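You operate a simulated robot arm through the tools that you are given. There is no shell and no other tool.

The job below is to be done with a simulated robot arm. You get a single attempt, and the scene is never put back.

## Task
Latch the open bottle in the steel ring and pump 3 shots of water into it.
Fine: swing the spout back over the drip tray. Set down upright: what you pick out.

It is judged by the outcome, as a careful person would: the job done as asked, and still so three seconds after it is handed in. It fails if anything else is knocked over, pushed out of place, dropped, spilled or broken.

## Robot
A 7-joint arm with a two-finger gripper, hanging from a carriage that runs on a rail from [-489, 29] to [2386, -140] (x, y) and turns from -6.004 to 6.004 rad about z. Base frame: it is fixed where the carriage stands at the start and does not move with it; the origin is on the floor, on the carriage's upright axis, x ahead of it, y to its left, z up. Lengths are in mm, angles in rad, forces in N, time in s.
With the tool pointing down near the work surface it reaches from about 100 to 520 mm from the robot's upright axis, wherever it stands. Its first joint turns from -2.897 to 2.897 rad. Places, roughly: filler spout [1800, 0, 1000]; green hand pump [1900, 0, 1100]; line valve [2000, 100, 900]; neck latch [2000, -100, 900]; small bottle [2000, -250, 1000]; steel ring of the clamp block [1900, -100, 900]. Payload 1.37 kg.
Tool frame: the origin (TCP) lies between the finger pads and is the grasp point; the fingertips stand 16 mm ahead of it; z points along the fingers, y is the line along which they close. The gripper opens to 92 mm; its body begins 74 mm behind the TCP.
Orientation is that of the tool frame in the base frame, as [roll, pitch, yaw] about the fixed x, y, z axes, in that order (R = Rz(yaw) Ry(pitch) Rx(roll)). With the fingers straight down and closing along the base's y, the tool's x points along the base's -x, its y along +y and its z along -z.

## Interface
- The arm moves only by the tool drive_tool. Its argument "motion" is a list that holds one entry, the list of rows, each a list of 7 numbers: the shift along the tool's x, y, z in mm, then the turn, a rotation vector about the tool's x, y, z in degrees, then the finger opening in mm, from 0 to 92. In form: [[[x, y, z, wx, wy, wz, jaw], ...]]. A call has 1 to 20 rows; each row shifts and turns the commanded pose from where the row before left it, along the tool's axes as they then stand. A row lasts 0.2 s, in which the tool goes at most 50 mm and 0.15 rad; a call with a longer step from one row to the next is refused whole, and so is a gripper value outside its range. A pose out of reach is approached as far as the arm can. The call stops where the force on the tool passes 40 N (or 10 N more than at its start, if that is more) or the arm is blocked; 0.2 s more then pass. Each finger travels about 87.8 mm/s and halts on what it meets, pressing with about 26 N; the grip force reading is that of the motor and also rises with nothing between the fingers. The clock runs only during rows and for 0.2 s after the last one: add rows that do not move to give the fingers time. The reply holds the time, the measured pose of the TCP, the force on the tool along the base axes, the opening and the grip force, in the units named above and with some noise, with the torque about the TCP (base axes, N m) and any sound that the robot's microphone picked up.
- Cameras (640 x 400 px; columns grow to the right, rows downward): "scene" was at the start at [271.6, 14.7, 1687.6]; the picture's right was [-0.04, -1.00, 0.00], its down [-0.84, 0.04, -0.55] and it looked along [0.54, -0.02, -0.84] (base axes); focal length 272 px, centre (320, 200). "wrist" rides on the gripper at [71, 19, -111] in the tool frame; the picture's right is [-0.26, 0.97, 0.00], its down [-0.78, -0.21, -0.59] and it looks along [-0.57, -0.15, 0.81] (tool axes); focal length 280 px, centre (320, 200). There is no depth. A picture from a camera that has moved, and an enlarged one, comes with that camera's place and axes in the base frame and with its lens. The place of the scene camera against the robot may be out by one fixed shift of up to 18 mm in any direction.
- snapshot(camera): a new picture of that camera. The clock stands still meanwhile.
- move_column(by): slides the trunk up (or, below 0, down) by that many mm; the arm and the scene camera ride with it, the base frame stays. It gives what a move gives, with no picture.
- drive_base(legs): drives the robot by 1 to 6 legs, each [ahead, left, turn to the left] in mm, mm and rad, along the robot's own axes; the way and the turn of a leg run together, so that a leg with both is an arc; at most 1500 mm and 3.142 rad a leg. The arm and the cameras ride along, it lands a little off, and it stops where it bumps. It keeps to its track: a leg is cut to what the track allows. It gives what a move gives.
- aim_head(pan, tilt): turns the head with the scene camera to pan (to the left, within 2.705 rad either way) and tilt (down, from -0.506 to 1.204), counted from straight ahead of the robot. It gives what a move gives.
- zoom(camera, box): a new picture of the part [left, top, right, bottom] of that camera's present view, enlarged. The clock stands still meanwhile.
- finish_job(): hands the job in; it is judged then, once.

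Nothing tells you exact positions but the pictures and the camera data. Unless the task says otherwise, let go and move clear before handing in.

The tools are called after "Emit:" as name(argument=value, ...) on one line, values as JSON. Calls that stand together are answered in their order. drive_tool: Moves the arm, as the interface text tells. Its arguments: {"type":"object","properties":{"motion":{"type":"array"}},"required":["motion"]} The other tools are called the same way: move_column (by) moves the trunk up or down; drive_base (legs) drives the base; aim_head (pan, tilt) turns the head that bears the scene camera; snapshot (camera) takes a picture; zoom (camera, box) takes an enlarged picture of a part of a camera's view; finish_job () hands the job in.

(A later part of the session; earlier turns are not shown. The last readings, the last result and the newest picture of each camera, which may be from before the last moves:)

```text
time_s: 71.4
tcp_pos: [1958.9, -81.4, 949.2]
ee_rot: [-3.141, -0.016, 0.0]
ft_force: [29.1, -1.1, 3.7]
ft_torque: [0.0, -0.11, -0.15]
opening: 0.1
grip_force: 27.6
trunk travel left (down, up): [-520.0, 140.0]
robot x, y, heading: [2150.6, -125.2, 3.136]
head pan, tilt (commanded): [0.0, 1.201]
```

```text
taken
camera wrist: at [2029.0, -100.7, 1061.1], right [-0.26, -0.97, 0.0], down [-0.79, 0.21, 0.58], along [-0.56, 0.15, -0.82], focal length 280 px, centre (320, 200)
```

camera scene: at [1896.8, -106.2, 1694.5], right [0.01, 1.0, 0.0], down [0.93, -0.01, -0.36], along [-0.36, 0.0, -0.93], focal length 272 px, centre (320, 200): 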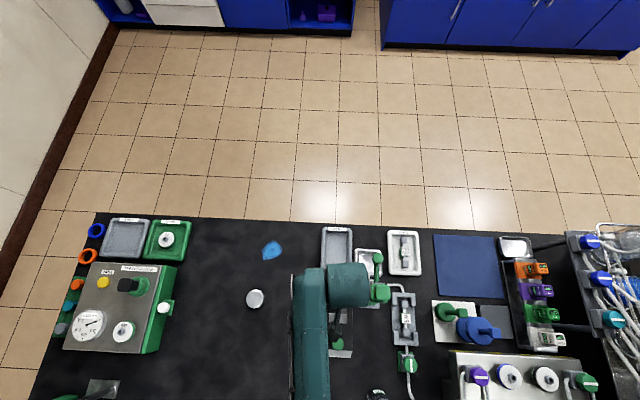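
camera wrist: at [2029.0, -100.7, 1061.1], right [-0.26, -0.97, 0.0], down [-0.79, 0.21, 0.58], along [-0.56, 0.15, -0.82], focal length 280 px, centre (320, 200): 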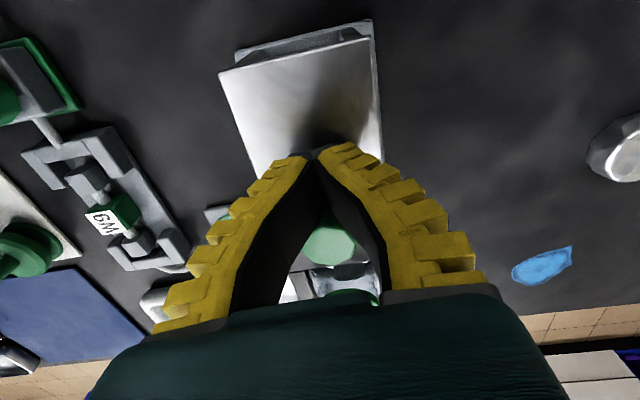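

At 29 N it does not move further: a firm stop. I back off, raise the tool and look at the latch and bottle.

Emit:
drive_tool(motion=[[[6, 0, 0, 0, 0, 0, 0], [12, 0, 0, 0, 0, 0, 0], [10, 0, -10, 0, 0, 0, 0], [0, 0, -35, 0, 0, 0, 0], [0, 0, -40, 0, 0, 0, 0], [-15, 0, 0, 0, 0, 0, 0], [0, 0, 0, 0, 0, 0, 0]]])

Emit:
snapshot(camera="wrist")

Emit:
zoom(camera="wrist", box=[220, 60, 420, 290])

```text
time_s: 73.0
tcp_pos: [1963.9, -79.2, 1035.7]
ee_rot: [3.141, -0.001, 0.0]
ft_force: [0.0, -0.4, -0.5]
ft_torque: [0.01, 0.0, 0.01]
opening: 0.1
grip_force: 28.0
trunk travel left (down, up): [-520.0, 140.0]
robot x, y, heading: [2151.5, -125.0, 3.132]
head pan, tilt (commanded): [0.0, 1.201]
```

```text
taken
camera wrist: at [2034.0, -99.4, 1146.8], right [-0.26, -0.97, 0.0], down [-0.78, 0.21, 0.59], along [-0.57, 0.15, -0.81], focal length 280 px, centre (320, 200)
```

wrist: 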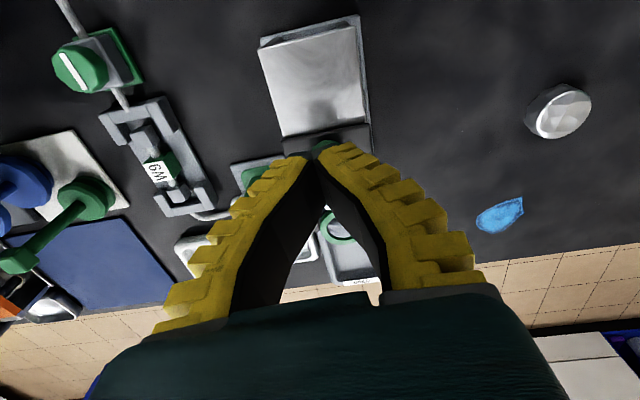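

```text
1.74 times, centred on (320, 175) of wrist
camera zoom: at [2034.0, -99.4, 1146.8], right [-0.26, -0.97, 0.0], down [-0.78, 0.21, 0.59], along [-0.57, 0.15, -0.81], focal length 488 px, centre (320, 244)
```

zoom: 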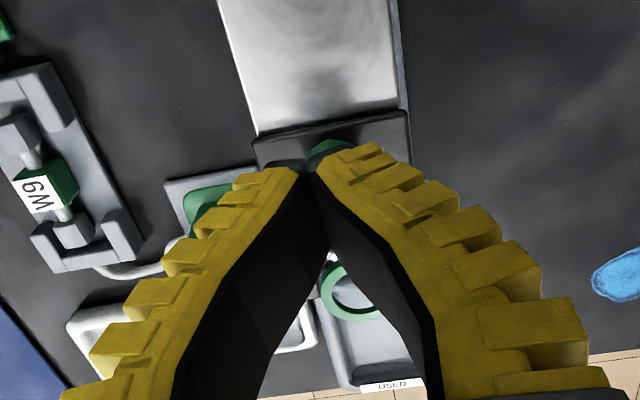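

The plate stays forward by itself. I open the fingers for a clear view and use both cameras to check the fork around the neck.

Emit:
drive_tool(motion=[[[0, 0, -20, 0, 0, 0, 60], [0, 0, 0, 0, 0, 0, 90], [0, 0, 0, 0, 0, 0, 90], [0, 0, 0, 0, 0, 0, 90]]])

Emit:
zoom(camera="wrist", box=[240, 60, 400, 290])

Emit:
snapshot(camera="scene")

Emit:
zoom(camera="scene", box=[300, 220, 440, 380])

```text
time_s: 74.0
tcp_pos: [1963.4, -79.7, 1055.0]
ee_rot: [3.142, -0.001, 0.0]
ft_force: [-0.9, -0.3, 0.1]
ft_torque: [-0.01, -0.02, 0.03]
opening: 90.0
grip_force: 0.3
trunk travel left (down, up): [-520.0, 140.0]
robot x, y, heading: [2150.9, -125.1, 3.126]
head pan, tilt (commanded): [0.0, 1.201]
```

```text
1.74 times, centred on (320, 175) of wrist
camera zoom: at [2033.8, -99.3, 1166.3], right [-0.26, -0.97, 0.0], down [-0.78, 0.21, 0.59], along [-0.57, 0.15, -0.81], focal length 488 px, centre (320, 244)
```

zoom: 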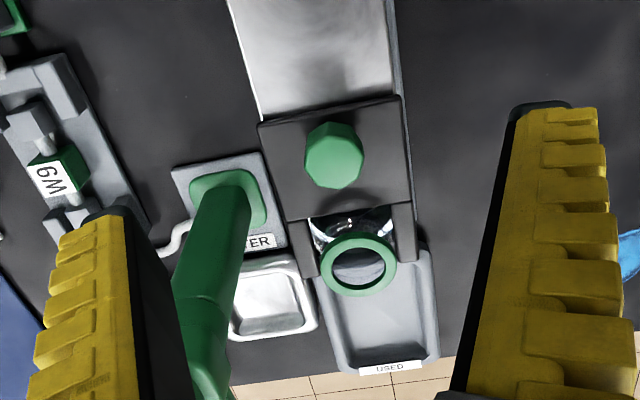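

```text
taken
camera scene: at [1896.8, -106.3, 1694.5], right [0.01, 1.0, 0.0], down [0.93, -0.01, -0.36], along [-0.36, 0.0, -0.93], focal length 272 px, centre (320, 200)
```

scene: 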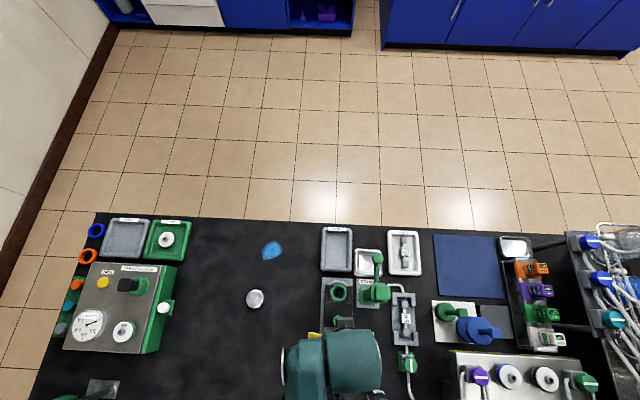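

```text
2.50 times, centred on (370, 300) of scene
camera zoom: at [1896.8, -106.3, 1694.5], right [0.01, 1.0, 0.0], down [0.93, -0.01, -0.36], along [-0.36, 0.0, -0.93], focal length 681 px, centre (195, -50)
```

zoom: 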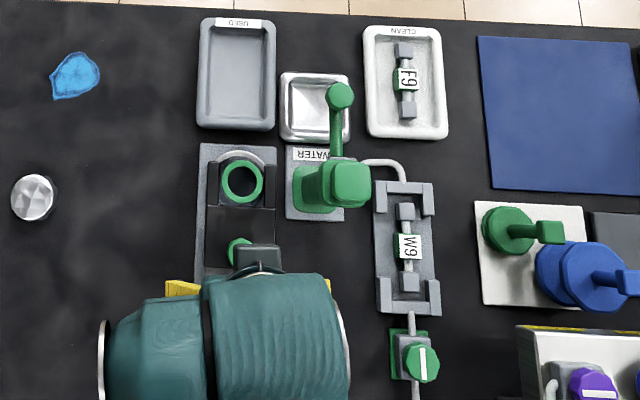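

The fork stands round the neck with the collar above it and the bottle upright at ≈ [1865, −77]. Next the spout: its end knob is at about [1788, 20, 1010], the pump axis at about [1872, 12]. I move for a better look at it.

Emit:
drive_tool(motion=[[[0, 0, -30, 0, 0, 0, 92], [-20, -15, -30, 0, 0, 0, 92], [-25, -20, -10, 0, 0, 0, 92], [-25, -25, 0, 0, 0, 0, 92], [0, 0, 0, 0, 0, 0, 92]]])

Emit:
snapshot(camera="wrist")

Emit:
zoom(camera="wrist", box=[220, 40, 420, 240])

```text
time_s: 75.2
tcp_pos: [1890.9, -18.1, 1125.9]
ee_rot: [3.141, 0.0, -0.002]
ft_force: [-0.3, 0.3, 0.1]
ft_torque: [-0.01, -0.01, -0.02]
opening: 91.5
grip_force: 0.1
trunk travel left (down, up): [-520.0, 140.0]
robot x, y, heading: [2153.0, -125.3, 3.13]
head pan, tilt (commanded): [0.0, 1.201]
```

```text
taken
camera wrist: at [1962.4, -37.8, 1237.0], right [-0.26, -0.97, 0.0], down [-0.78, 0.21, 0.59], along [-0.57, 0.15, -0.81], focal length 280 px, centre (320, 200)
```

wrist: 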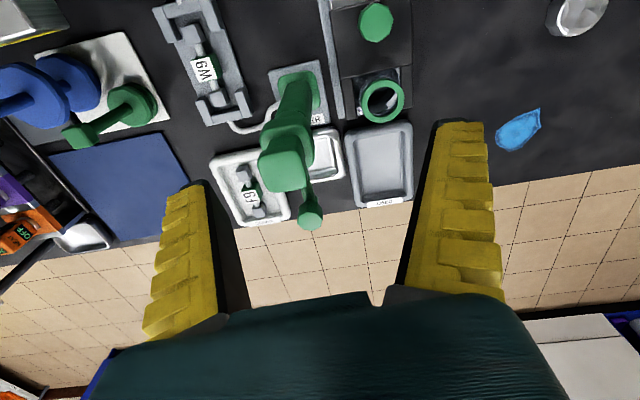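

```text
2.00 times, centred on (320, 140) of wrist
camera zoom: at [1962.4, -37.8, 1237.0], right [-0.26, -0.97, 0.0], down [-0.78, 0.21, 0.59], along [-0.57, 0.15, -0.81], focal length 561 px, centre (320, 320)
```

zoom: 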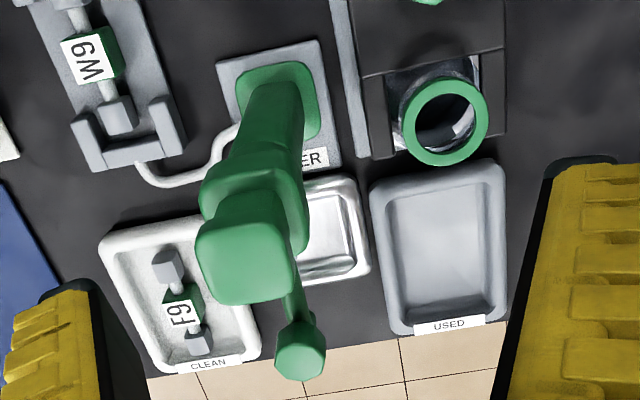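

The spout's octagonal end is at ≈ [1788, 18, 1014] and its nozzle reaches about 90 mm from the pump axis (≈ [1868, 14.5]), the same radius as the bottle mouth. I move above the spout's end and look before caging it with the fingers.

Emit:
drive_tool(motion=[[[-26, -9, 0, 0, 0, 0, 80], [-26, -9, 0, 0, 0, 0, 60], [-26, -9, 0, 0, 0, 0, 50], [-25, -9.6, 0, 0, 0, 0, 50], [0, 0, 20, 0, 0, 0, 50], [0, 0, 20, 0, 0, 0, 50], [0, 0, 0, 0, 0, 0, 50]]])

Emit:
snapshot(camera="wrist")

Emit:
zoom(camera="wrist", box=[240, 60, 400, 220])

```text
time_s: 76.8
tcp_pos: [1789.3, 15.5, 1088.4]
ee_rot: [3.141, 0.0, -0.001]
ft_force: [0.3, -1.0, -0.7]
ft_torque: [-0.02, 0.0, 0.06]
opening: 52.9
grip_force: 2.4
trunk travel left (down, up): [-520.0, 140.0]
robot x, y, heading: [2149.5, -124.6, 3.134]
head pan, tilt (commanded): [0.0, 1.201]
```

```text
taken
camera wrist: at [1861.0, -2.3, 1198.6], right [-0.26, -0.97, 0.0], down [-0.78, 0.21, 0.59], along [-0.57, 0.15, -0.81], focal length 280 px, centre (320, 200)
```

wrist: 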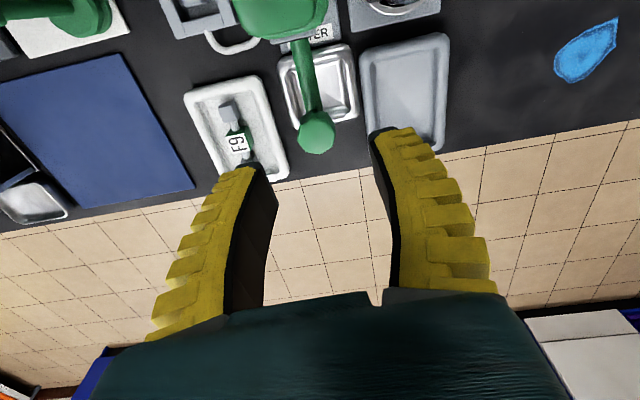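

```text
2.50 times, centred on (320, 140) of wrist
camera zoom: at [1861.0, -2.3, 1198.6], right [-0.26, -0.97, 0.0], down [-0.78, 0.21, 0.59], along [-0.57, 0.15, -0.81], focal length 701 px, centre (320, 350)
```

zoom: 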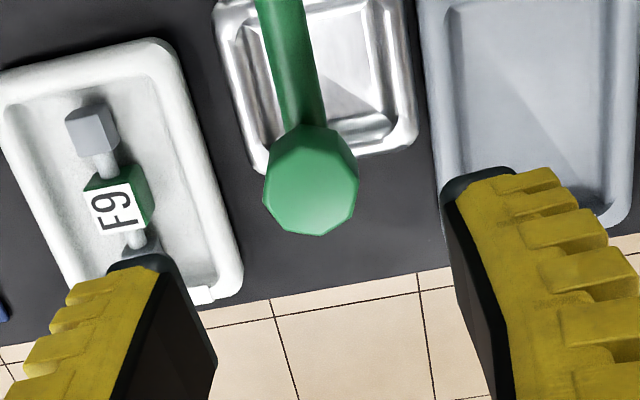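

The octagon (26 mm wide) is at ≈ [1788, 19, 1014]. I centre on it and lower with the fingers on its two sides, then narrow them loosely.

Emit:
drive_tool(motion=[[[-1.5, -3.5, 20, 0, 0, 0, 50], [0, 0, 25, 0, 0, 0, 50], [0, 0, 20, 0, 0, 0, 50], [0, 0, 15, 0, 0, 0, 50], [0, 0, 0, 0, 0, 0, 50]]])

Emit:
snapshot(camera="wrist")

```text
time_s: 78.0
tcp_pos: [1789.7, 18.1, 1007.4]
ee_rot: [-3.141, -0.001, 0.001]
ft_force: [0.0, 0.2, 0.5]
ft_torque: [-0.01, -0.05, 0.0]
opening: 53.1
grip_force: 2.2
trunk travel left (down, up): [-520.0, 140.0]
robot x, y, heading: [2155.3, -123.2, 3.131]
head pan, tilt (commanded): [0.0, 1.201]
```

```text
taken
camera wrist: at [1860.1, -0.7, 1117.5], right [-0.26, -0.97, 0.0], down [-0.78, 0.21, 0.59], along [-0.57, 0.15, -0.81], focal length 280 px, centre (320, 200)
```

wrist: 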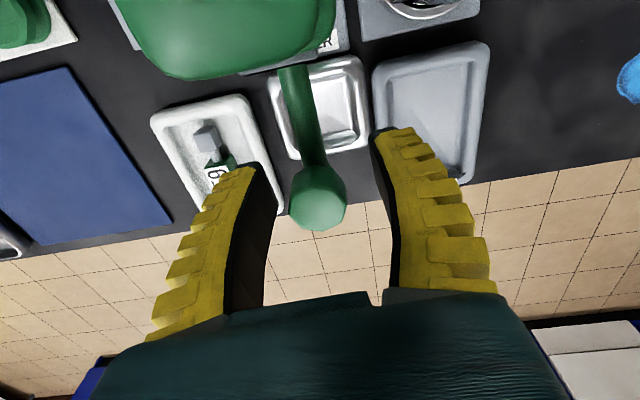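

Centred on the octagon. I narrow the fingers loosely around it and swing the first 22° around the pump axis toward the bottle.

Emit:
drive_tool(motion=[[[0, 0, 0, 0, 0, 0, 38], [0, 0, 0, 0, 0, 0, 29], [0, 0, 0, 0, 0, 0, 29], [0.16, 10.4, 0, 0, 0, -7.5, 29], [0.16, 10.4, 0, 0, 0, -7.5, 29], [0.16, 10.4, 0, 0, 0, -7.5, 29], [0, 0, 0, 0, 0, 0, 29]]])

Emit:
snapshot(camera="wrist")

```text
time_s: 79.6
tcp_pos: [1792.5, -12.1, 1006.8]
ee_rot: [-3.141, 0.001, 0.395]
ft_force: [-0.1, 0.4, -0.5]
ft_torque: [-0.01, 0.0, -0.03]
opening: 32.7
grip_force: 2.3
trunk travel left (down, up): [-520.0, 140.0]
robot x, y, heading: [2149.4, -125.7, 3.136]
head pan, tilt (commanded): [0.0, 1.201]
```

```text
taken
camera wrist: at [1865.9, -2.0, 1117.4], right [0.13, -0.99, 0.0], down [-0.8, -0.1, 0.59], along [-0.58, -0.08, -0.81], focal length 280 px, centre (320, 200)
```

wrist: 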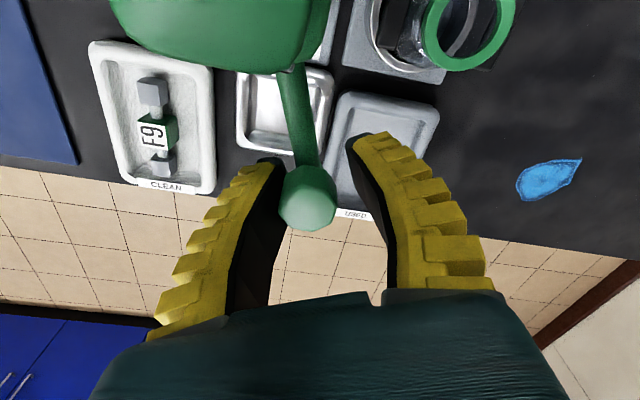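

The spout follows with almost no force. I continue the swing by another 45°.

Emit:
drive_tool(motion=[[[0.16, 10.4, 0, 0, 0, -7.5, 29], [0.16, 10.4, 0, 0, 0, -7.5, 29], [0.16, 10.4, 0, 0, 0, -7.5, 29], [0.16, 10.4, 0, 0, 0, -7.5, 29], [0.16, 10.4, 0, 0, 0, -7.5, 29], [0.16, 10.4, 0, 0, 0, -7.5, 29], [0, 0, 0, 0, 0, 0, 29]]])

Emit:
snapshot(camera="wrist")

```text
time_s: 81.2
tcp_pos: [1834.3, -56.6, 1006.2]
ee_rot: [3.141, 0.0, 1.18]
ft_force: [0.1, 0.5, -0.8]
ft_torque: [0.01, 0.03, 0.03]
opening: 32.7
grip_force: 2.3
trunk travel left (down, up): [-520.0, 140.0]
robot x, y, heading: [2150.4, -126.4, 3.132]
head pan, tilt (commanded): [0.0, 1.201]
```

```text
taken
camera wrist: at [1879.2, 2.0, 1118.0], right [0.79, -0.61, 0.0], down [-0.49, -0.64, 0.59], along [-0.36, -0.47, -0.81], focal length 280 px, centre (320, 200)
```

wrist: 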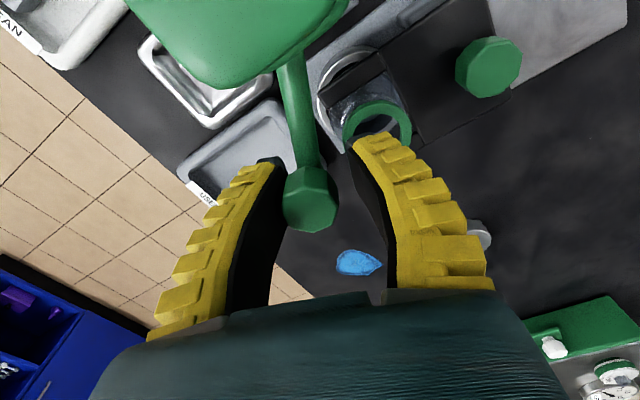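

Now at 67°. Three more rows, then I check where the nozzle stands against the bottle mouth.

Emit:
drive_tool(motion=[[[0.16, 10.4, 0, 0, 0, -7.5, 29], [0.16, 10.4, 0, 0, 0, -7.5, 29], [0.16, 10.4, 0, 0, 0, -7.5, 29], [0, 0, 0, 0, 0, 0, 29]]])

Emit:
snapshot(camera="wrist")

Emit:
zoom(camera="scene", box=[290, 220, 430, 330])

```text
time_s: 82.2
tcp_pos: [1864.3, -64.0, 1007.2]
ee_rot: [-3.141, 0.0, 1.572]
ft_force: [-0.2, -0.7, -0.3]
ft_torque: [0.04, 0.0, 0.01]
opening: 32.9
grip_force: 2.7
trunk travel left (down, up): [-520.0, 140.0]
robot x, y, heading: [2147.4, -124.9, 3.133]
head pan, tilt (commanded): [0.0, 1.201]
```

```text
taken
camera wrist: at [1883.3, 7.4, 1118.3], right [0.97, -0.26, 0.0], down [-0.21, -0.78, 0.59], along [-0.15, -0.57, -0.81], focal length 280 px, centre (320, 200)
```

wrist: 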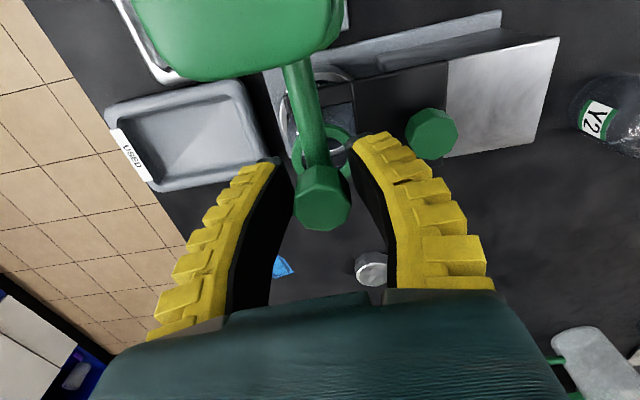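

```text
3.64 times, centred on (360, 275) of scene
camera zoom: at [1896.8, -106.3, 1694.5], right [0.01, 1.0, 0.0], down [0.93, -0.01, -0.36], along [-0.36, 0.0, -0.93], focal length 990 px, centre (174, -73)
```

zoom: 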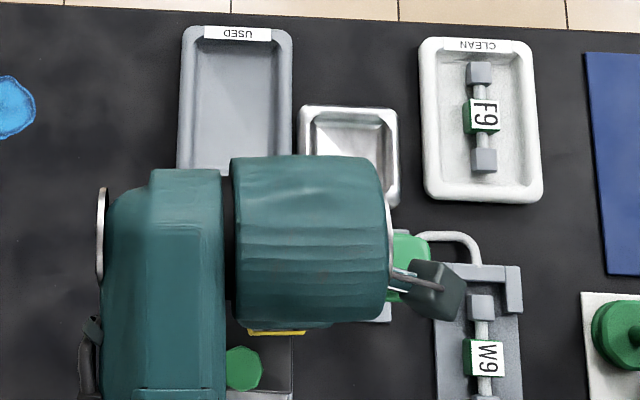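

The octagon now stands at ≈ [1865, −64.5], pointing at the bottle mouth; the nozzle should be right above it. I open the fingers, raise clear and check.

Emit:
drive_tool(motion=[[[0, 0, 0, 0, 0, 0, 45], [0, 0, 0, 0, 0, 0, 50], [0, 0, -20, 0, 0, 0, 50], [0, 0, -40, 0, 0, 0, 50], [0, 0, -45, 0, 0, 0, 50], [0, 0, 0, 0, 0, 0, 50]]])

Emit:
snapshot(camera="wrist")

Emit:
zoom(camera="wrist", box=[220, 20, 420, 220])

```text
time_s: 83.6
tcp_pos: [1865.3, -64.4, 1114.0]
ee_rot: [3.141, 0.0, 1.571]
ft_force: [0.0, 0.6, 0.6]
ft_torque: [0.01, 0.0, 0.0]
opening: 52.7
grip_force: 2.1
trunk travel left (down, up): [-520.0, 140.0]
robot x, y, heading: [2149.6, -127.2, 3.13]
head pan, tilt (commanded): [0.0, 1.201]
```

```text
taken
camera wrist: at [1884.6, 6.3, 1224.6], right [0.97, -0.26, 0.0], down [-0.21, -0.78, 0.59], along [-0.15, -0.57, -0.81], focal length 280 px, centre (320, 200)
```

wrist: 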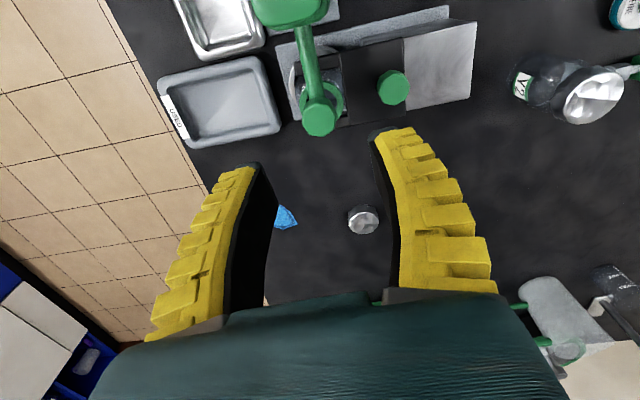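

```text
2.00 times, centred on (320, 120) of wrist
camera zoom: at [1884.6, 6.3, 1224.6], right [0.97, -0.26, 0.0], down [-0.21, -0.78, 0.59], along [-0.15, -0.57, -0.81], focal length 561 px, centre (320, 360)
```

zoom: 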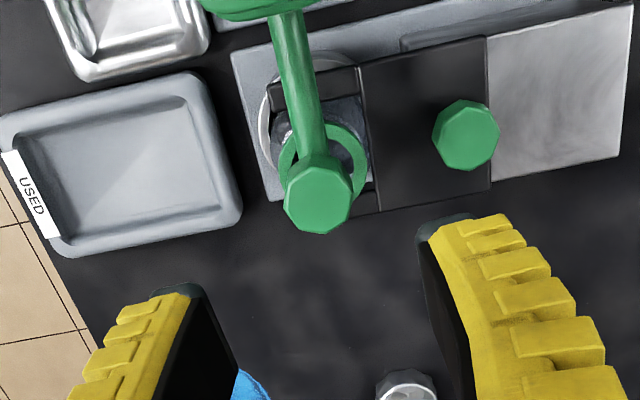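

From above the spout covers the mouth, but the nozzle is hidden. I want a flatter view from the right (−y) side before pumping, so I move the tool there and turn it round.

Emit:
drive_tool(motion=[[[-40, 0, 0, 0, 0, 0, 70], [-40, 0, 0, 0, 0, 0, 70], [-45, 0, 0, 0, 0, 0, 70], [-45, 0, 0, 0, 0, 0, 70], [0, 0, 0, 0, 0, 8.4, 70], [0, 0, 0, 0, 0, 8.4, 70], [0, 0, 0, 0, 0, 8.4, 70], [0, 0, 0, 0, 0, 8.4, 70], [0, 0, 0, 0, 0, 8.4, 70], [0, 0, 0, 0, 0, 8.4, 70], [0, 0, 0, 0, 0, 8.4, 70], [0, 0, 0, 0, 0, 8.4, 70], [0, 0, 0, 0, 0, 8.4, 70], [0, 0, 0, 0, 0, 8.4, 70], [0, 0, 0, 0, 0, 8.4, 70], [0, 0, 0, 0, 0, 8.4, 70], [0, 0, 0, 0, 0, 8.4, 70], [0, 0, 0, 0, 0, 8.4, 70], [0, 0, 0, 0, 0, 8.4, 70], [0, 0, 0, 0, 0, 8.4, 70]]])

Emit:
drive_tool(motion=[[[0, 0, 0, 0, 0, 8.4, 70], [0, 0, 0, 0, 0, 8.4, 70], [0, 0, 0, 0, 0, 8.4, 70], [0, 0, 0, 0, 0, 8.4, 70], [0, 0, 0, 0, 0, 8.4, 70], [0, 0, 0, 0, 0, 0, 70]]])

Emit:
snapshot(camera="wrist")

```text
time_s: 87.8
tcp_pos: [1863.7, -232.9, 1110.9]
ee_rot: [3.141, 0.0, -0.778]
ft_force: [0.9, -0.1, -0.2]
ft_torque: [-0.01, 0.02, -0.05]
opening: 72.3
grip_force: 1.5
trunk travel left (down, up): [-520.0, 140.0]
robot x, y, heading: [2152.8, -124.7, 3.129]
head pan, tilt (commanded): [0.0, 1.201]
```

```text
time_s: 89.2
tcp_pos: [1863.7, -231.5, 1111.9]
ee_rot: [-3.141, 0.0, -1.51]
ft_force: [-0.2, 0.4, 0.1]
ft_torque: [0.01, -0.04, 0.02]
opening: 72.0
grip_force: 1.8
trunk travel left (down, up): [-520.0, 140.0]
robot x, y, heading: [2151.6, -129.8, 3.135]
head pan, tilt (commanded): [0.0, 1.201]
```

```text
taken
camera wrist: at [1850.0, -304.3, 1222.9], right [-0.98, 0.2, 0.0], down [0.16, 0.79, 0.59], along [0.12, 0.58, -0.81], focal length 280 px, centre (320, 200)
```

wrist: 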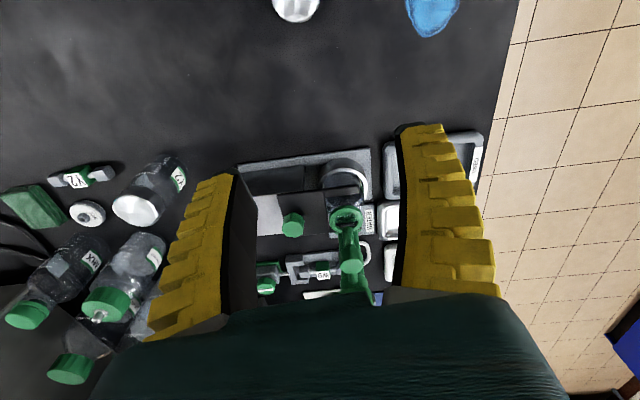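

Emit:
zoom(camera="wrist", box=[300, 170, 400, 300])

```text
3.08 times, centred on (350, 235) of wrist
camera zoom: at [1850.0, -304.3, 1222.9], right [-0.98, 0.2, 0.0], down [0.16, 0.79, 0.59], along [0.12, 0.58, -0.81], focal length 863 px, centre (228, 92)
```

zoom: 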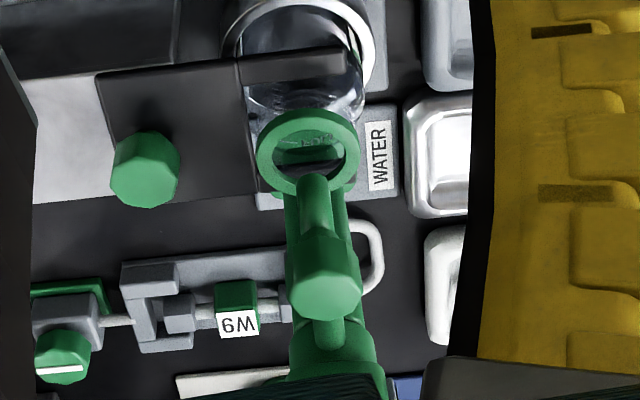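

The nozzle tip (≈ [1863, −75.5, 972]) stands over the mouth (≈ [1865, −77.5, 955]), well within its 15 mm inner radius. Now I close the fingers, turn back and go above the pump head (≈ [1868, 15, 1060]).

Emit:
drive_tool(motion=[[[0, 0, -5, 0, 0, -8.4, 60], [0, 0, -5, 0, 0, -8.4, 40], [0, 0, -5, 0, 0, -8.4, 20], [0, 0, -5, 0, 0, -8.4, 0], [0, 0, -5, 0, 0, -8.4, 0], [0, 0, -5, 0, 0, -8.4, 0], [0, 0, -5, 0, 0, -8.4, 0], [0, 0, -5, 0, 0, -8.4, 0], [0, 0, 0, 0, 0, -8.4, 0], [0, 0, 0, 0, 0, -8.4, 0], [0, 0, 0, 0, 0, -2.5, 0], [0, 0, 0, 0, 0, 0, 0]]])

Emit:
drive_tool(motion=[[[0.7, -41, 0, 0, 0, 0, 0], [0.7, -41, 0, 0, 0, 0, 0], [0.7, -41, 0, 0, 0, 0, 0], [0.7, -41, 0, 0, 0, 0, 0], [0.7, -41, 0, 0, 0, 0, 0], [0.7, -41, 0, 0, 0, 0, 0], [0, 0, 0, 0, 0, 0, 0]]])

Emit:
snapshot(camera="wrist")

```text
time_s: 91.8
tcp_pos: [1863.2, -233.4, 1151.5]
ee_rot: [-3.14, 0.0, 0.003]
ft_force: [-0.3, -0.2, -0.5]
ft_torque: [0.01, 0.0, 0.0]
opening: 0.0
grip_force: 26.0
trunk travel left (down, up): [-520.0, 140.0]
robot x, y, heading: [2148.1, -126.7, 3.134]
head pan, tilt (commanded): [0.0, 1.201]
```

```text
time_s: 93.4
tcp_pos: [1868.5, 13.1, 1152.4]
ee_rot: [3.141, 0.0, 0.0]
ft_force: [-0.1, -0.1, -0.7]
ft_torque: [-0.02, 0.02, -0.03]
opening: 0.2
grip_force: 26.1
trunk travel left (down, up): [-520.0, 140.0]
robot x, y, heading: [2152.4, -127.8, 3.134]
head pan, tilt (commanded): [0.0, 1.201]
```

```text
taken
camera wrist: at [1939.8, -6.5, 1263.4], right [-0.26, -0.97, 0.0], down [-0.78, 0.21, 0.59], along [-0.57, 0.15, -0.81], focal length 280 px, centre (320, 200)
```

wrist: 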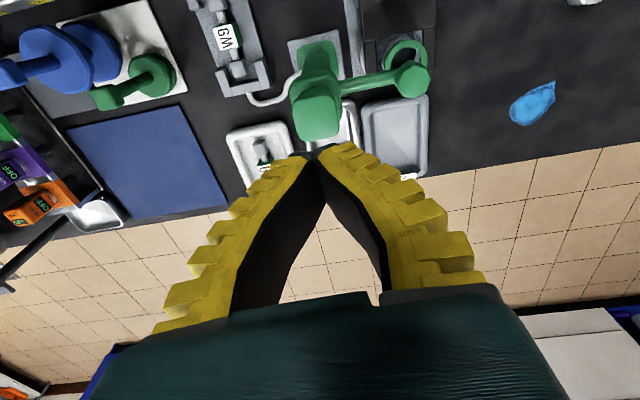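

Emit:
zoom(camera="wrist", box=[250, 20, 450, 160])

```text
2.86 times, centred on (350, 90) of wrist
camera zoom: at [1939.8, -6.5, 1263.4], right [-0.26, -0.97, 0.0], down [-0.78, 0.21, 0.59], along [-0.57, 0.15, -0.81], focal length 801 px, centre (234, 514)
```

zoom: 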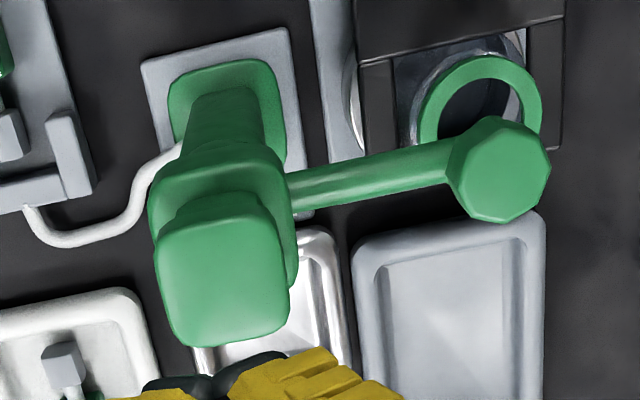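

The head's top is centred at ≈ [1870, 14.5]. I lower the closed fingertips to just above it.

Emit:
drive_tool(motion=[[[1, -1, 25, 0, 0, 0, 0], [0, 0, 25, 0, 0, 0, 0], [0, 0, 15, 0, 0, 0, 0], [0, 0, 0, 0, 0, 0, 0]]])

Emit:
drive_tool(motion=[[[0, 0, 3, 0, 0, 0, 0], [0, 0, 3, 0, 0, 0, 0], [0, 0, 2, 0, 0, 0, 0], [0, 0, 0, 0, 0, 0, 0]]])

Emit:
snapshot(camera="wrist")

```text
time_s: 94.4
tcp_pos: [1870.0, 12.7, 1088.4]
ee_rot: [-3.142, 0.0, 0.002]
ft_force: [-0.1, -0.3, -0.4]
ft_torque: [-0.02, 0.0, 0.0]
opening: 0.1
grip_force: 25.9
trunk travel left (down, up): [-520.0, 140.0]
robot x, y, heading: [2152.8, -125.0, 3.129]
head pan, tilt (commanded): [0.0, 1.201]
```

```text
time_s: 95.4
tcp_pos: [1869.0, 12.8, 1077.4]
ee_rot: [3.142, 0.002, 0.002]
ft_force: [-0.1, -1.0, 0.0]
ft_torque: [-0.02, 0.0, 0.02]
opening: 0.0
grip_force: 25.8
trunk travel left (down, up): [-520.0, 140.0]
robot x, y, heading: [2150.6, -127.7, 3.133]
head pan, tilt (commanded): [0.0, 1.201]
```

```text
taken
camera wrist: at [1939.9, -5.7, 1189.5], right [-0.26, -0.97, 0.0], down [-0.78, 0.21, 0.59], along [-0.57, 0.15, -0.81], focal length 280 px, centre (320, 200)
```

wrist: 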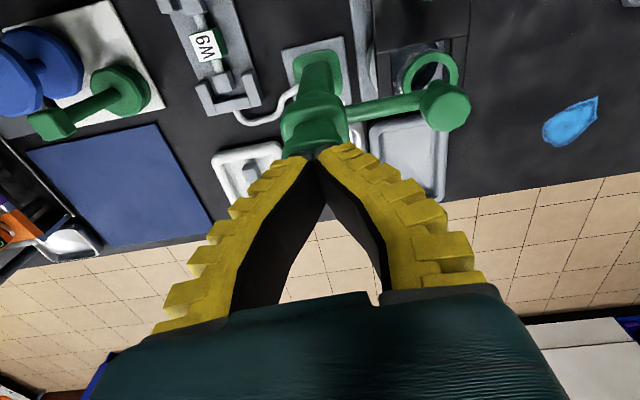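

Not touching yet. I go on in 2 mm steps, watching the force.

Emit:
drive_tool(motion=[[[0, 0, 2, 0, 0, 0, 0], [0, 0, 2, 0, 0, 0, 0], [0, 0, 2, 0, 0, 0, 0], [0, 0, 0, 0, 0, 0, 0]]])

```text
time_s: 96.4
tcp_pos: [1868.0, 12.5, 1074.3]
ee_rot: [3.141, 0.002, 0.001]
ft_force: [-0.4, 0.9, 2.4]
ft_torque: [0.01, 0.01, -0.04]
opening: 6.2
grip_force: 28.3
trunk travel left (down, up): [-520.0, 140.0]
robot x, y, heading: [2152.4, -127.1, 3.132]
head pan, tilt (commanded): [0.0, 1.201]
```

First contact (2.4 N) at TCP z ≈ 1074. I press further in small steps to learn the pump's stroke.

Emit:
drive_tool(motion=[[[0, 0, 2, 0, 0, 0, 0], [0, 0, 2, 0, 0, 0, 0], [0, 0, 2, 0, 0, 0, 0], [0, 0, 0, 0, 0, 0, 0]]])

Emit:
snapshot(camera="wrist")

```text
time_s: 97.4
tcp_pos: [1870.0, 14.0, 1065.4]
ee_rot: [-3.141, 0.001, 0.001]
ft_force: [0.2, -1.0, 3.4]
ft_torque: [-0.04, -0.02, 0.0]
opening: 5.8
grip_force: 27.2
trunk travel left (down, up): [-520.0, 140.0]
robot x, y, heading: [2153.0, -125.5, 3.131]
head pan, tilt (commanded): [0.0, 1.201]
```

```text
taken
camera wrist: at [1940.7, -4.9, 1176.5], right [-0.26, -0.97, 0.0], down [-0.78, 0.21, 0.59], along [-0.57, 0.15, -0.81], focal length 280 px, centre (320, 200)
```

wrist: 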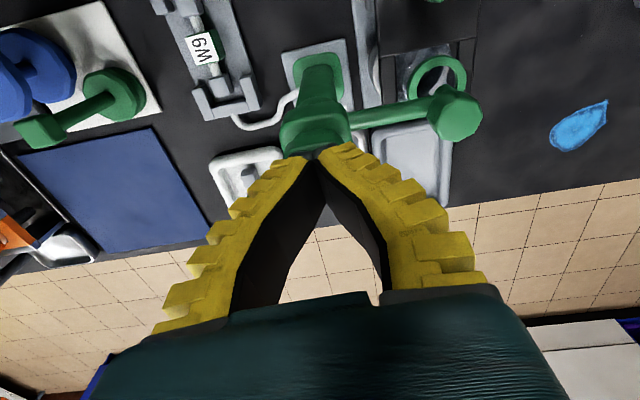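

The plunger moves with a light spring. I continue to press toward the bottom of the stroke.

Emit:
drive_tool(motion=[[[0, 0, 2.5, 0, 0, 0, 0], [0, 0, 2.5, 0, 0, 0, 0], [0, 0, 2.5, 0, 0, 0, 0], [0, 0, 0, 0, 0, 0, 0]]])

```text
time_s: 98.4
tcp_pos: [1869.2, 13.6, 1058.0]
ee_rot: [-3.141, -0.001, 0.003]
ft_force: [-0.6, 0.6, 4.3]
ft_torque: [-0.02, 0.04, 0.0]
opening: 6.0
grip_force: 28.2
trunk travel left (down, up): [-520.0, 140.0]
robot x, y, heading: [2149.9, -127.9, 3.135]
head pan, tilt (commanded): [0.0, 1.201]
```

Emit:
drive_tool(motion=[[[0, 0, 2.5, 0, 0, 0, 0], [0, 0, 2.5, 0, 0, 0, 0], [0, 0, 2.5, 0, 0, 0, 0], [0, 0, 0, 0, 0, 0, 0]]])

Emit:
snapshot(camera="wrist")

```text
time_s: 99.4
tcp_pos: [1868.9, 13.2, 1052.2]
ee_rot: [-3.141, 0.005, 0.001]
ft_force: [5.9, -1.2, 26.0]
ft_torque: [-0.03, -0.09, -0.01]
opening: 6.0
grip_force: 28.1
trunk travel left (down, up): [-520.0, 140.0]
robot x, y, heading: [2151.4, -126.6, 3.137]
head pan, tilt (commanded): [0.0, 1.201]
```

```text
taken
camera wrist: at [1940.2, -4.5, 1163.0], right [-0.26, -0.97, 0.0], down [-0.78, 0.21, 0.59], along [-0.57, 0.15, -0.81], focal length 280 px, centre (320, 200)
```

wrist: 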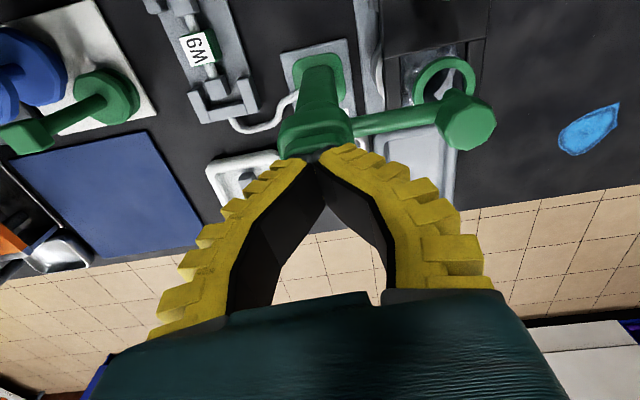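

The plunger meets its bottom stop (26 N) after about 22 mm. I look at the bottle and the nozzle for water before releasing.

Emit:
zoom(camera="wrist", box=[370, 30, 510, 170])

Emit:
zoom(camera="scene", box=[290, 220, 430, 330])

```text
2.86 times, centred on (440, 100) of wrist
camera zoom: at [1940.2, -4.5, 1163.0], right [-0.26, -0.97, 0.0], down [-0.78, 0.21, 0.59], along [-0.57, 0.15, -0.81], focal length 801 px, centre (-23, 486)
```

zoom: 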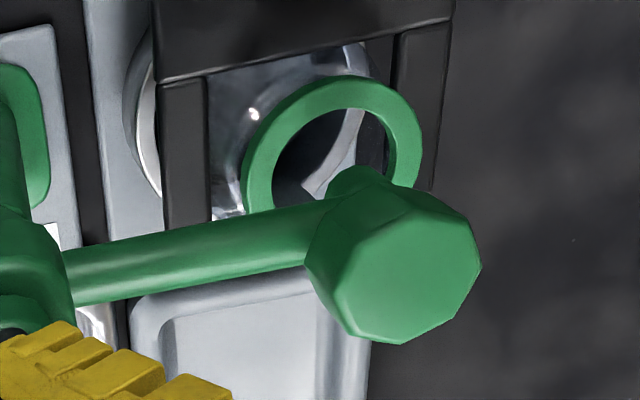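

```text
3.64 times, centred on (360, 275) of scene
camera zoom: at [1896.8, -106.2, 1694.8], right [0.01, 1.0, 0.0], down [0.93, -0.01, -0.36], along [-0.36, 0.0, -0.93], focal length 990 px, centre (174, -73)
```

zoom: 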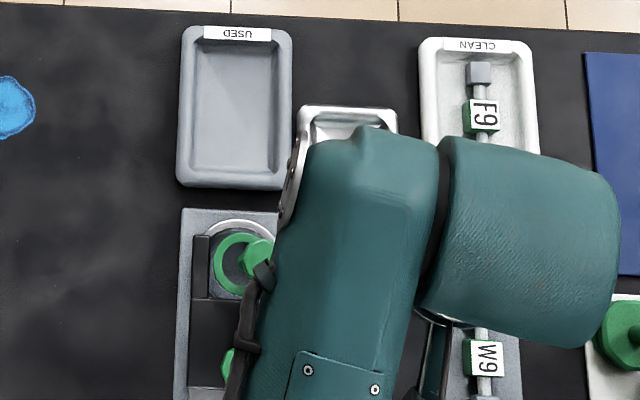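

I release the plunger fully by raising 30 mm, then look at what came into the bottle.

Emit:
drive_tool(motion=[[[0, 0, -6, 0, 0, 0, 0], [0, 0, -8, 0, 0, 0, 0], [0, 0, -8, 0, 0, 0, 0], [0, 0, -8, 0, 0, 0, 0], [0, 0, -6, 0, 0, 0, 0], [0, 0, 0, 0, 0, 0, 0]]])

Emit:
snapshot(camera="wrist")

Emit:
zoom(camera="wrist", box=[350, 30, 490, 150])

```text
time_s: 100.8
tcp_pos: [1868.9, 13.1, 1086.9]
ee_rot: [3.141, 0.0, 0.003]
ft_force: [0.4, -0.3, 0.5]
ft_torque: [0.0, -0.04, 0.03]
opening: 0.0
grip_force: 28.0
trunk travel left (down, up): [-520.0, 140.0]
robot x, y, heading: [2152.9, -125.1, 3.13]
head pan, tilt (commanded): [0.0, 1.201]
```

```text
taken
camera wrist: at [1939.8, -5.7, 1198.1], right [-0.26, -0.97, 0.0], down [-0.78, 0.21, 0.59], along [-0.57, 0.15, -0.81], focal length 280 px, centre (320, 200)
```

wrist: 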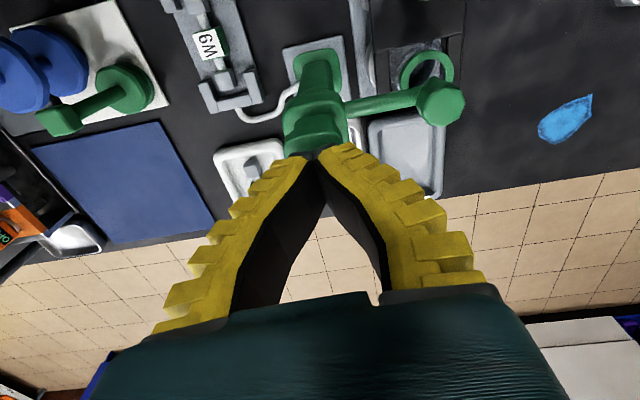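

```text
3.33 times, centred on (420, 90) of wrist
camera zoom: at [1939.8, -5.7, 1198.1], right [-0.26, -0.97, 0.0], down [-0.78, 0.21, 0.59], along [-0.57, 0.15, -0.81], focal length 935 px, centre (-13, 567)
```

zoom: 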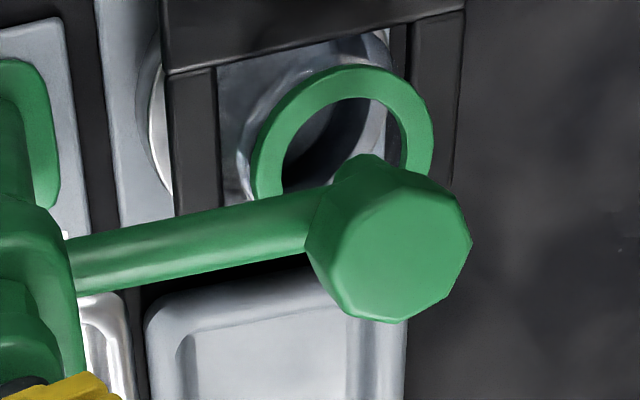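

The plunger has come back up. I move to the right for a look into the bottle and at the surroundings of the mouth.

Emit:
drive_tool(motion=[[[8, 34, 0, 0, 0, 0, 20], [8, 34, 0, 0, 0, 0, 50], [8, 34, 10, 0, 0, 0, 90], [7, 33, 20, 0, 0, 0, 90], [0, 0, 0, 0, 0, 0, 90]]])

Emit:
snapshot(camera="wrist")

Emit:
zoom(camera="wrist", box=[220, 100, 340, 210])

```text
time_s: 102.0
tcp_pos: [1900.6, -121.1, 1055.0]
ee_rot: [-3.14, 0.0, 0.001]
ft_force: [-0.6, 0.2, 0.0]
ft_torque: [0.02, 0.0, 0.01]
opening: 90.3
grip_force: 0.1
trunk travel left (down, up): [-520.0, 140.0]
robot x, y, heading: [2153.7, -128.8, 3.128]
head pan, tilt (commanded): [0.0, 1.201]
```

```text
taken
camera wrist: at [1970.8, -140.6, 1166.8], right [-0.26, -0.97, 0.0], down [-0.78, 0.21, 0.59], along [-0.57, 0.15, -0.81], focal length 280 px, centre (320, 200)
```

wrist: 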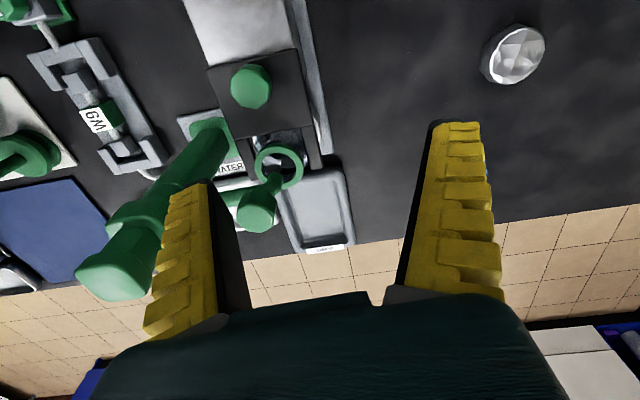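

```text
3.64 times, centred on (280, 155) of wrist
camera zoom: at [1970.8, -140.6, 1166.8], right [-0.26, -0.97, 0.0], down [-0.78, 0.21, 0.59], along [-0.57, 0.15, -0.81], focal length 1020 px, centre (466, 364)
```

zoom: 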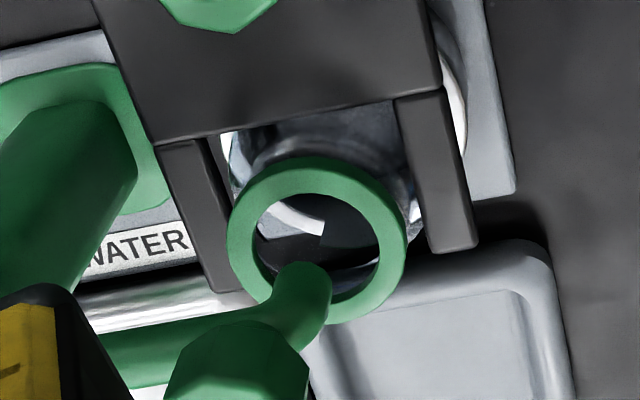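

The nozzle stands over the mouth and nothing looks wet around it. For the level, I return to the earlier viewing place on the −y side to compare with the picture before pumping.

Emit:
drive_tool(motion=[[[-9, 27, -14, 0, 0, 0, 80], [-9, 27, -14, 0, 0, 0, 70], [-9, 28, -14, 0, 0, 0, 70], [-10, 28, -15, 0, 0, 0, 70], [0, 0, 0, 0, 0, 8.4, 70], [0, 0, 0, 0, 0, 8.4, 70], [0, 0, 0, 0, 0, 8.4, 70], [0, 0, 0, 0, 0, 8.4, 70], [0, 0, 0, 0, 0, 8.4, 70], [0, 0, 0, 0, 0, 8.4, 70], [0, 0, 0, 0, 0, 8.4, 70], [0, 0, 0, 0, 0, 8.4, 70], [0, 0, 0, 0, 0, 8.4, 70], [0, 0, 0, 0, 0, 8.4, 70], [0, 0, 0, 0, 0, 2.5, 70], [0, 0, 0, 0, 0, 0, 70]]])

Emit:
zoom(camera="wrist", box=[300, 170, 400, 300])

Emit:
zoom(camera="wrist", box=[315, 160, 375, 240])

```text
time_s: 105.4
tcp_pos: [1863.0, -231.6, 1114.1]
ee_rot: [3.141, 0.0, -1.509]
ft_force: [-1.2, -0.9, -0.7]
ft_torque: [0.0, 0.02, -0.04]
opening: 72.0
grip_force: 1.7
trunk travel left (down, up): [-520.0, 140.0]
robot x, y, heading: [2149.0, -126.5, 3.138]
head pan, tilt (commanded): [0.0, 1.201]
```

```text
3.08 times, centred on (350, 235) of wrist
camera zoom: at [1848.9, -303.1, 1225.3], right [-0.98, 0.2, 0.0], down [0.16, 0.79, 0.59], along [0.12, 0.58, -0.81], focal length 863 px, centre (228, 92)
```

zoom: 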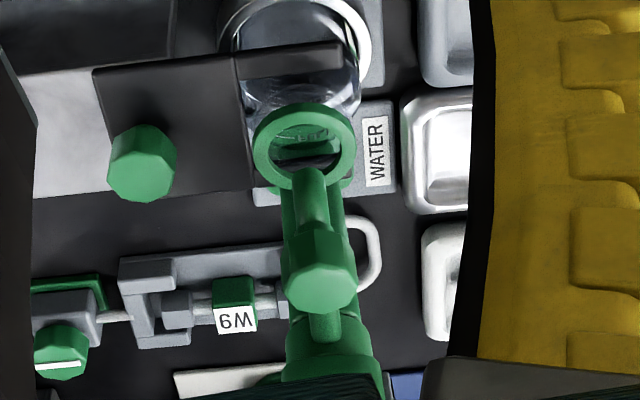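

```text
5.00 times, centred on (345, 200) of wrist
camera zoom: at [1848.9, -303.1, 1225.3], right [-0.98, 0.2, 0.0], down [0.16, 0.79, 0.59], along [0.12, 0.58, -0.81], focal length 1402 px, centre (195, 200)
```

zoom: 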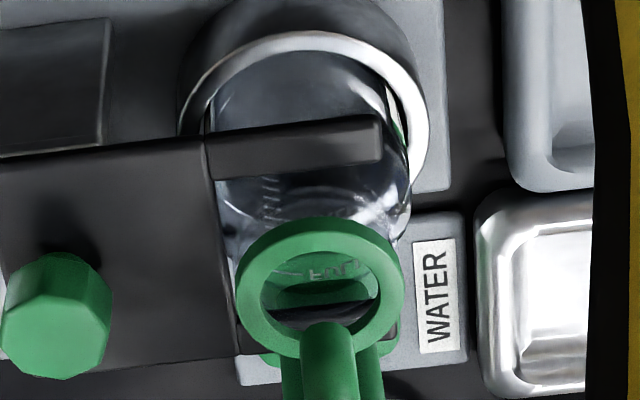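

Emit:
zoom(camera="wrist", box=[318, 180, 368, 220])

Emit:
zoom(camera="wrist", box=[310, 160, 370, 200])

```text
10.00 times, centred on (343, 200) of wrist
camera zoom: at [1848.9, -303.1, 1225.3], right [-0.98, 0.2, 0.0], down [0.16, 0.79, 0.59], along [0.12, 0.58, -0.81], focal length 2804 px, centre (90, 200)
```

zoom: 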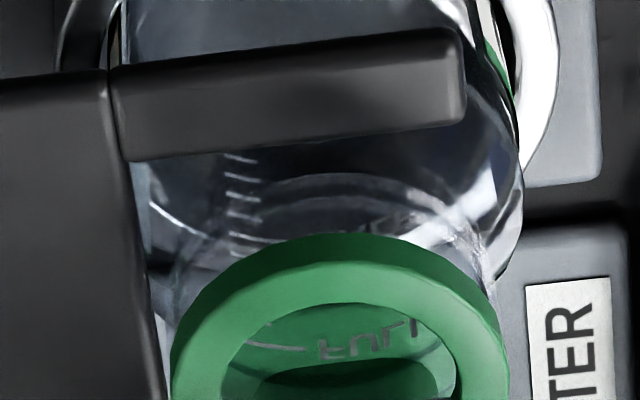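

```text
10.00 times, centred on (340, 180) of wrist
camera zoom: at [1848.9, -303.1, 1225.3], right [-0.98, 0.2, 0.0], down [0.16, 0.79, 0.59], along [0.12, 0.58, -0.81], focal length 2804 px, centre (120, 400)
```

zoom: 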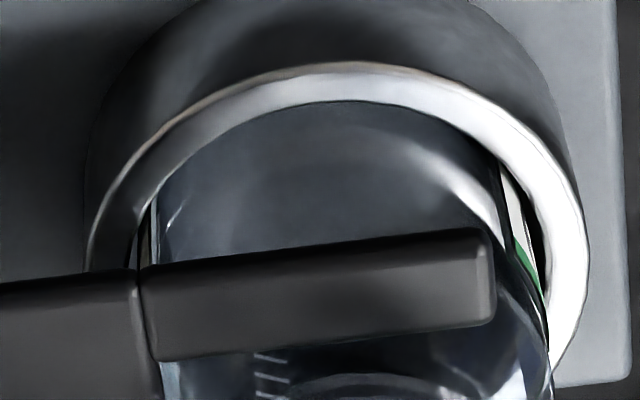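

No water level can be made out yet, and no sound came. I check the line valve and the line more closely.

Emit:
snapshot(camera="wrist")

Emit:
zoom(camera="wrist", box=[245, 245, 375, 305])

Emit:
zoom(camera="scene", box=[370, 270, 450, 400])

```text
taken
camera wrist: at [1848.9, -303.1, 1225.3], right [-0.98, 0.2, 0.0], down [0.16, 0.79, 0.59], along [0.12, 0.58, -0.81], focal length 280 px, centre (320, 200)
```

wrist: 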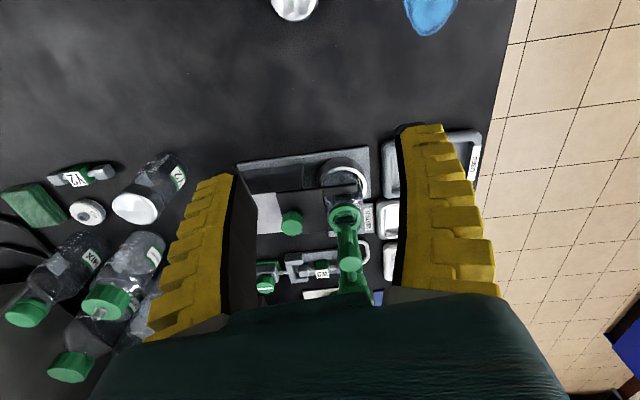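

```text
4.92 times, centred on (310, 275) of wrist
camera zoom: at [1848.9, -303.1, 1225.3], right [-0.98, 0.2, 0.0], down [0.16, 0.79, 0.59], along [0.12, 0.58, -0.81], focal length 1380 px, centre (369, -169)
```

zoom: 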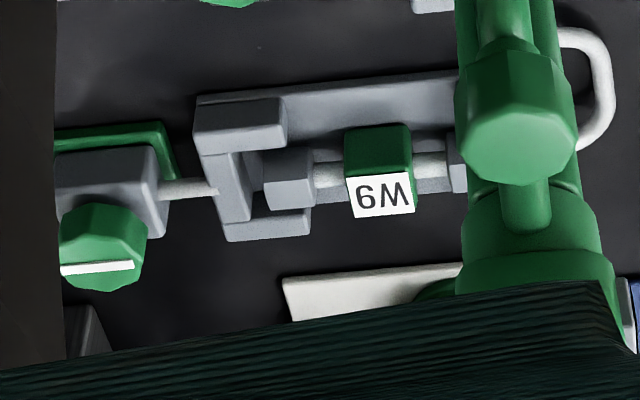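

```text
3.08 times, centred on (410, 335) of scene
camera zoom: at [1896.8, -106.3, 1694.5], right [0.01, 1.0, 0.0], down [0.93, -0.01, -0.36], along [-0.36, 0.0, -0.93], focal length 838 px, centre (43, -215)
```

zoom: 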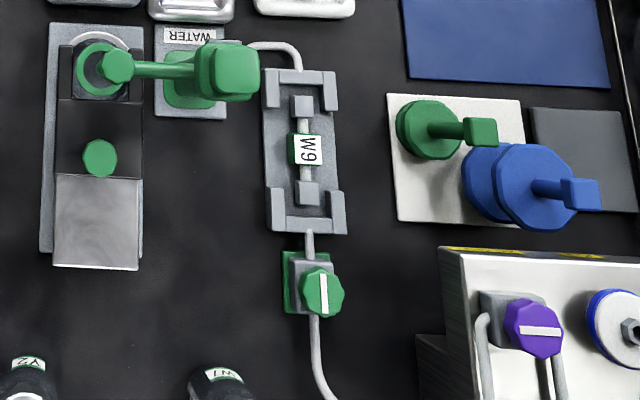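

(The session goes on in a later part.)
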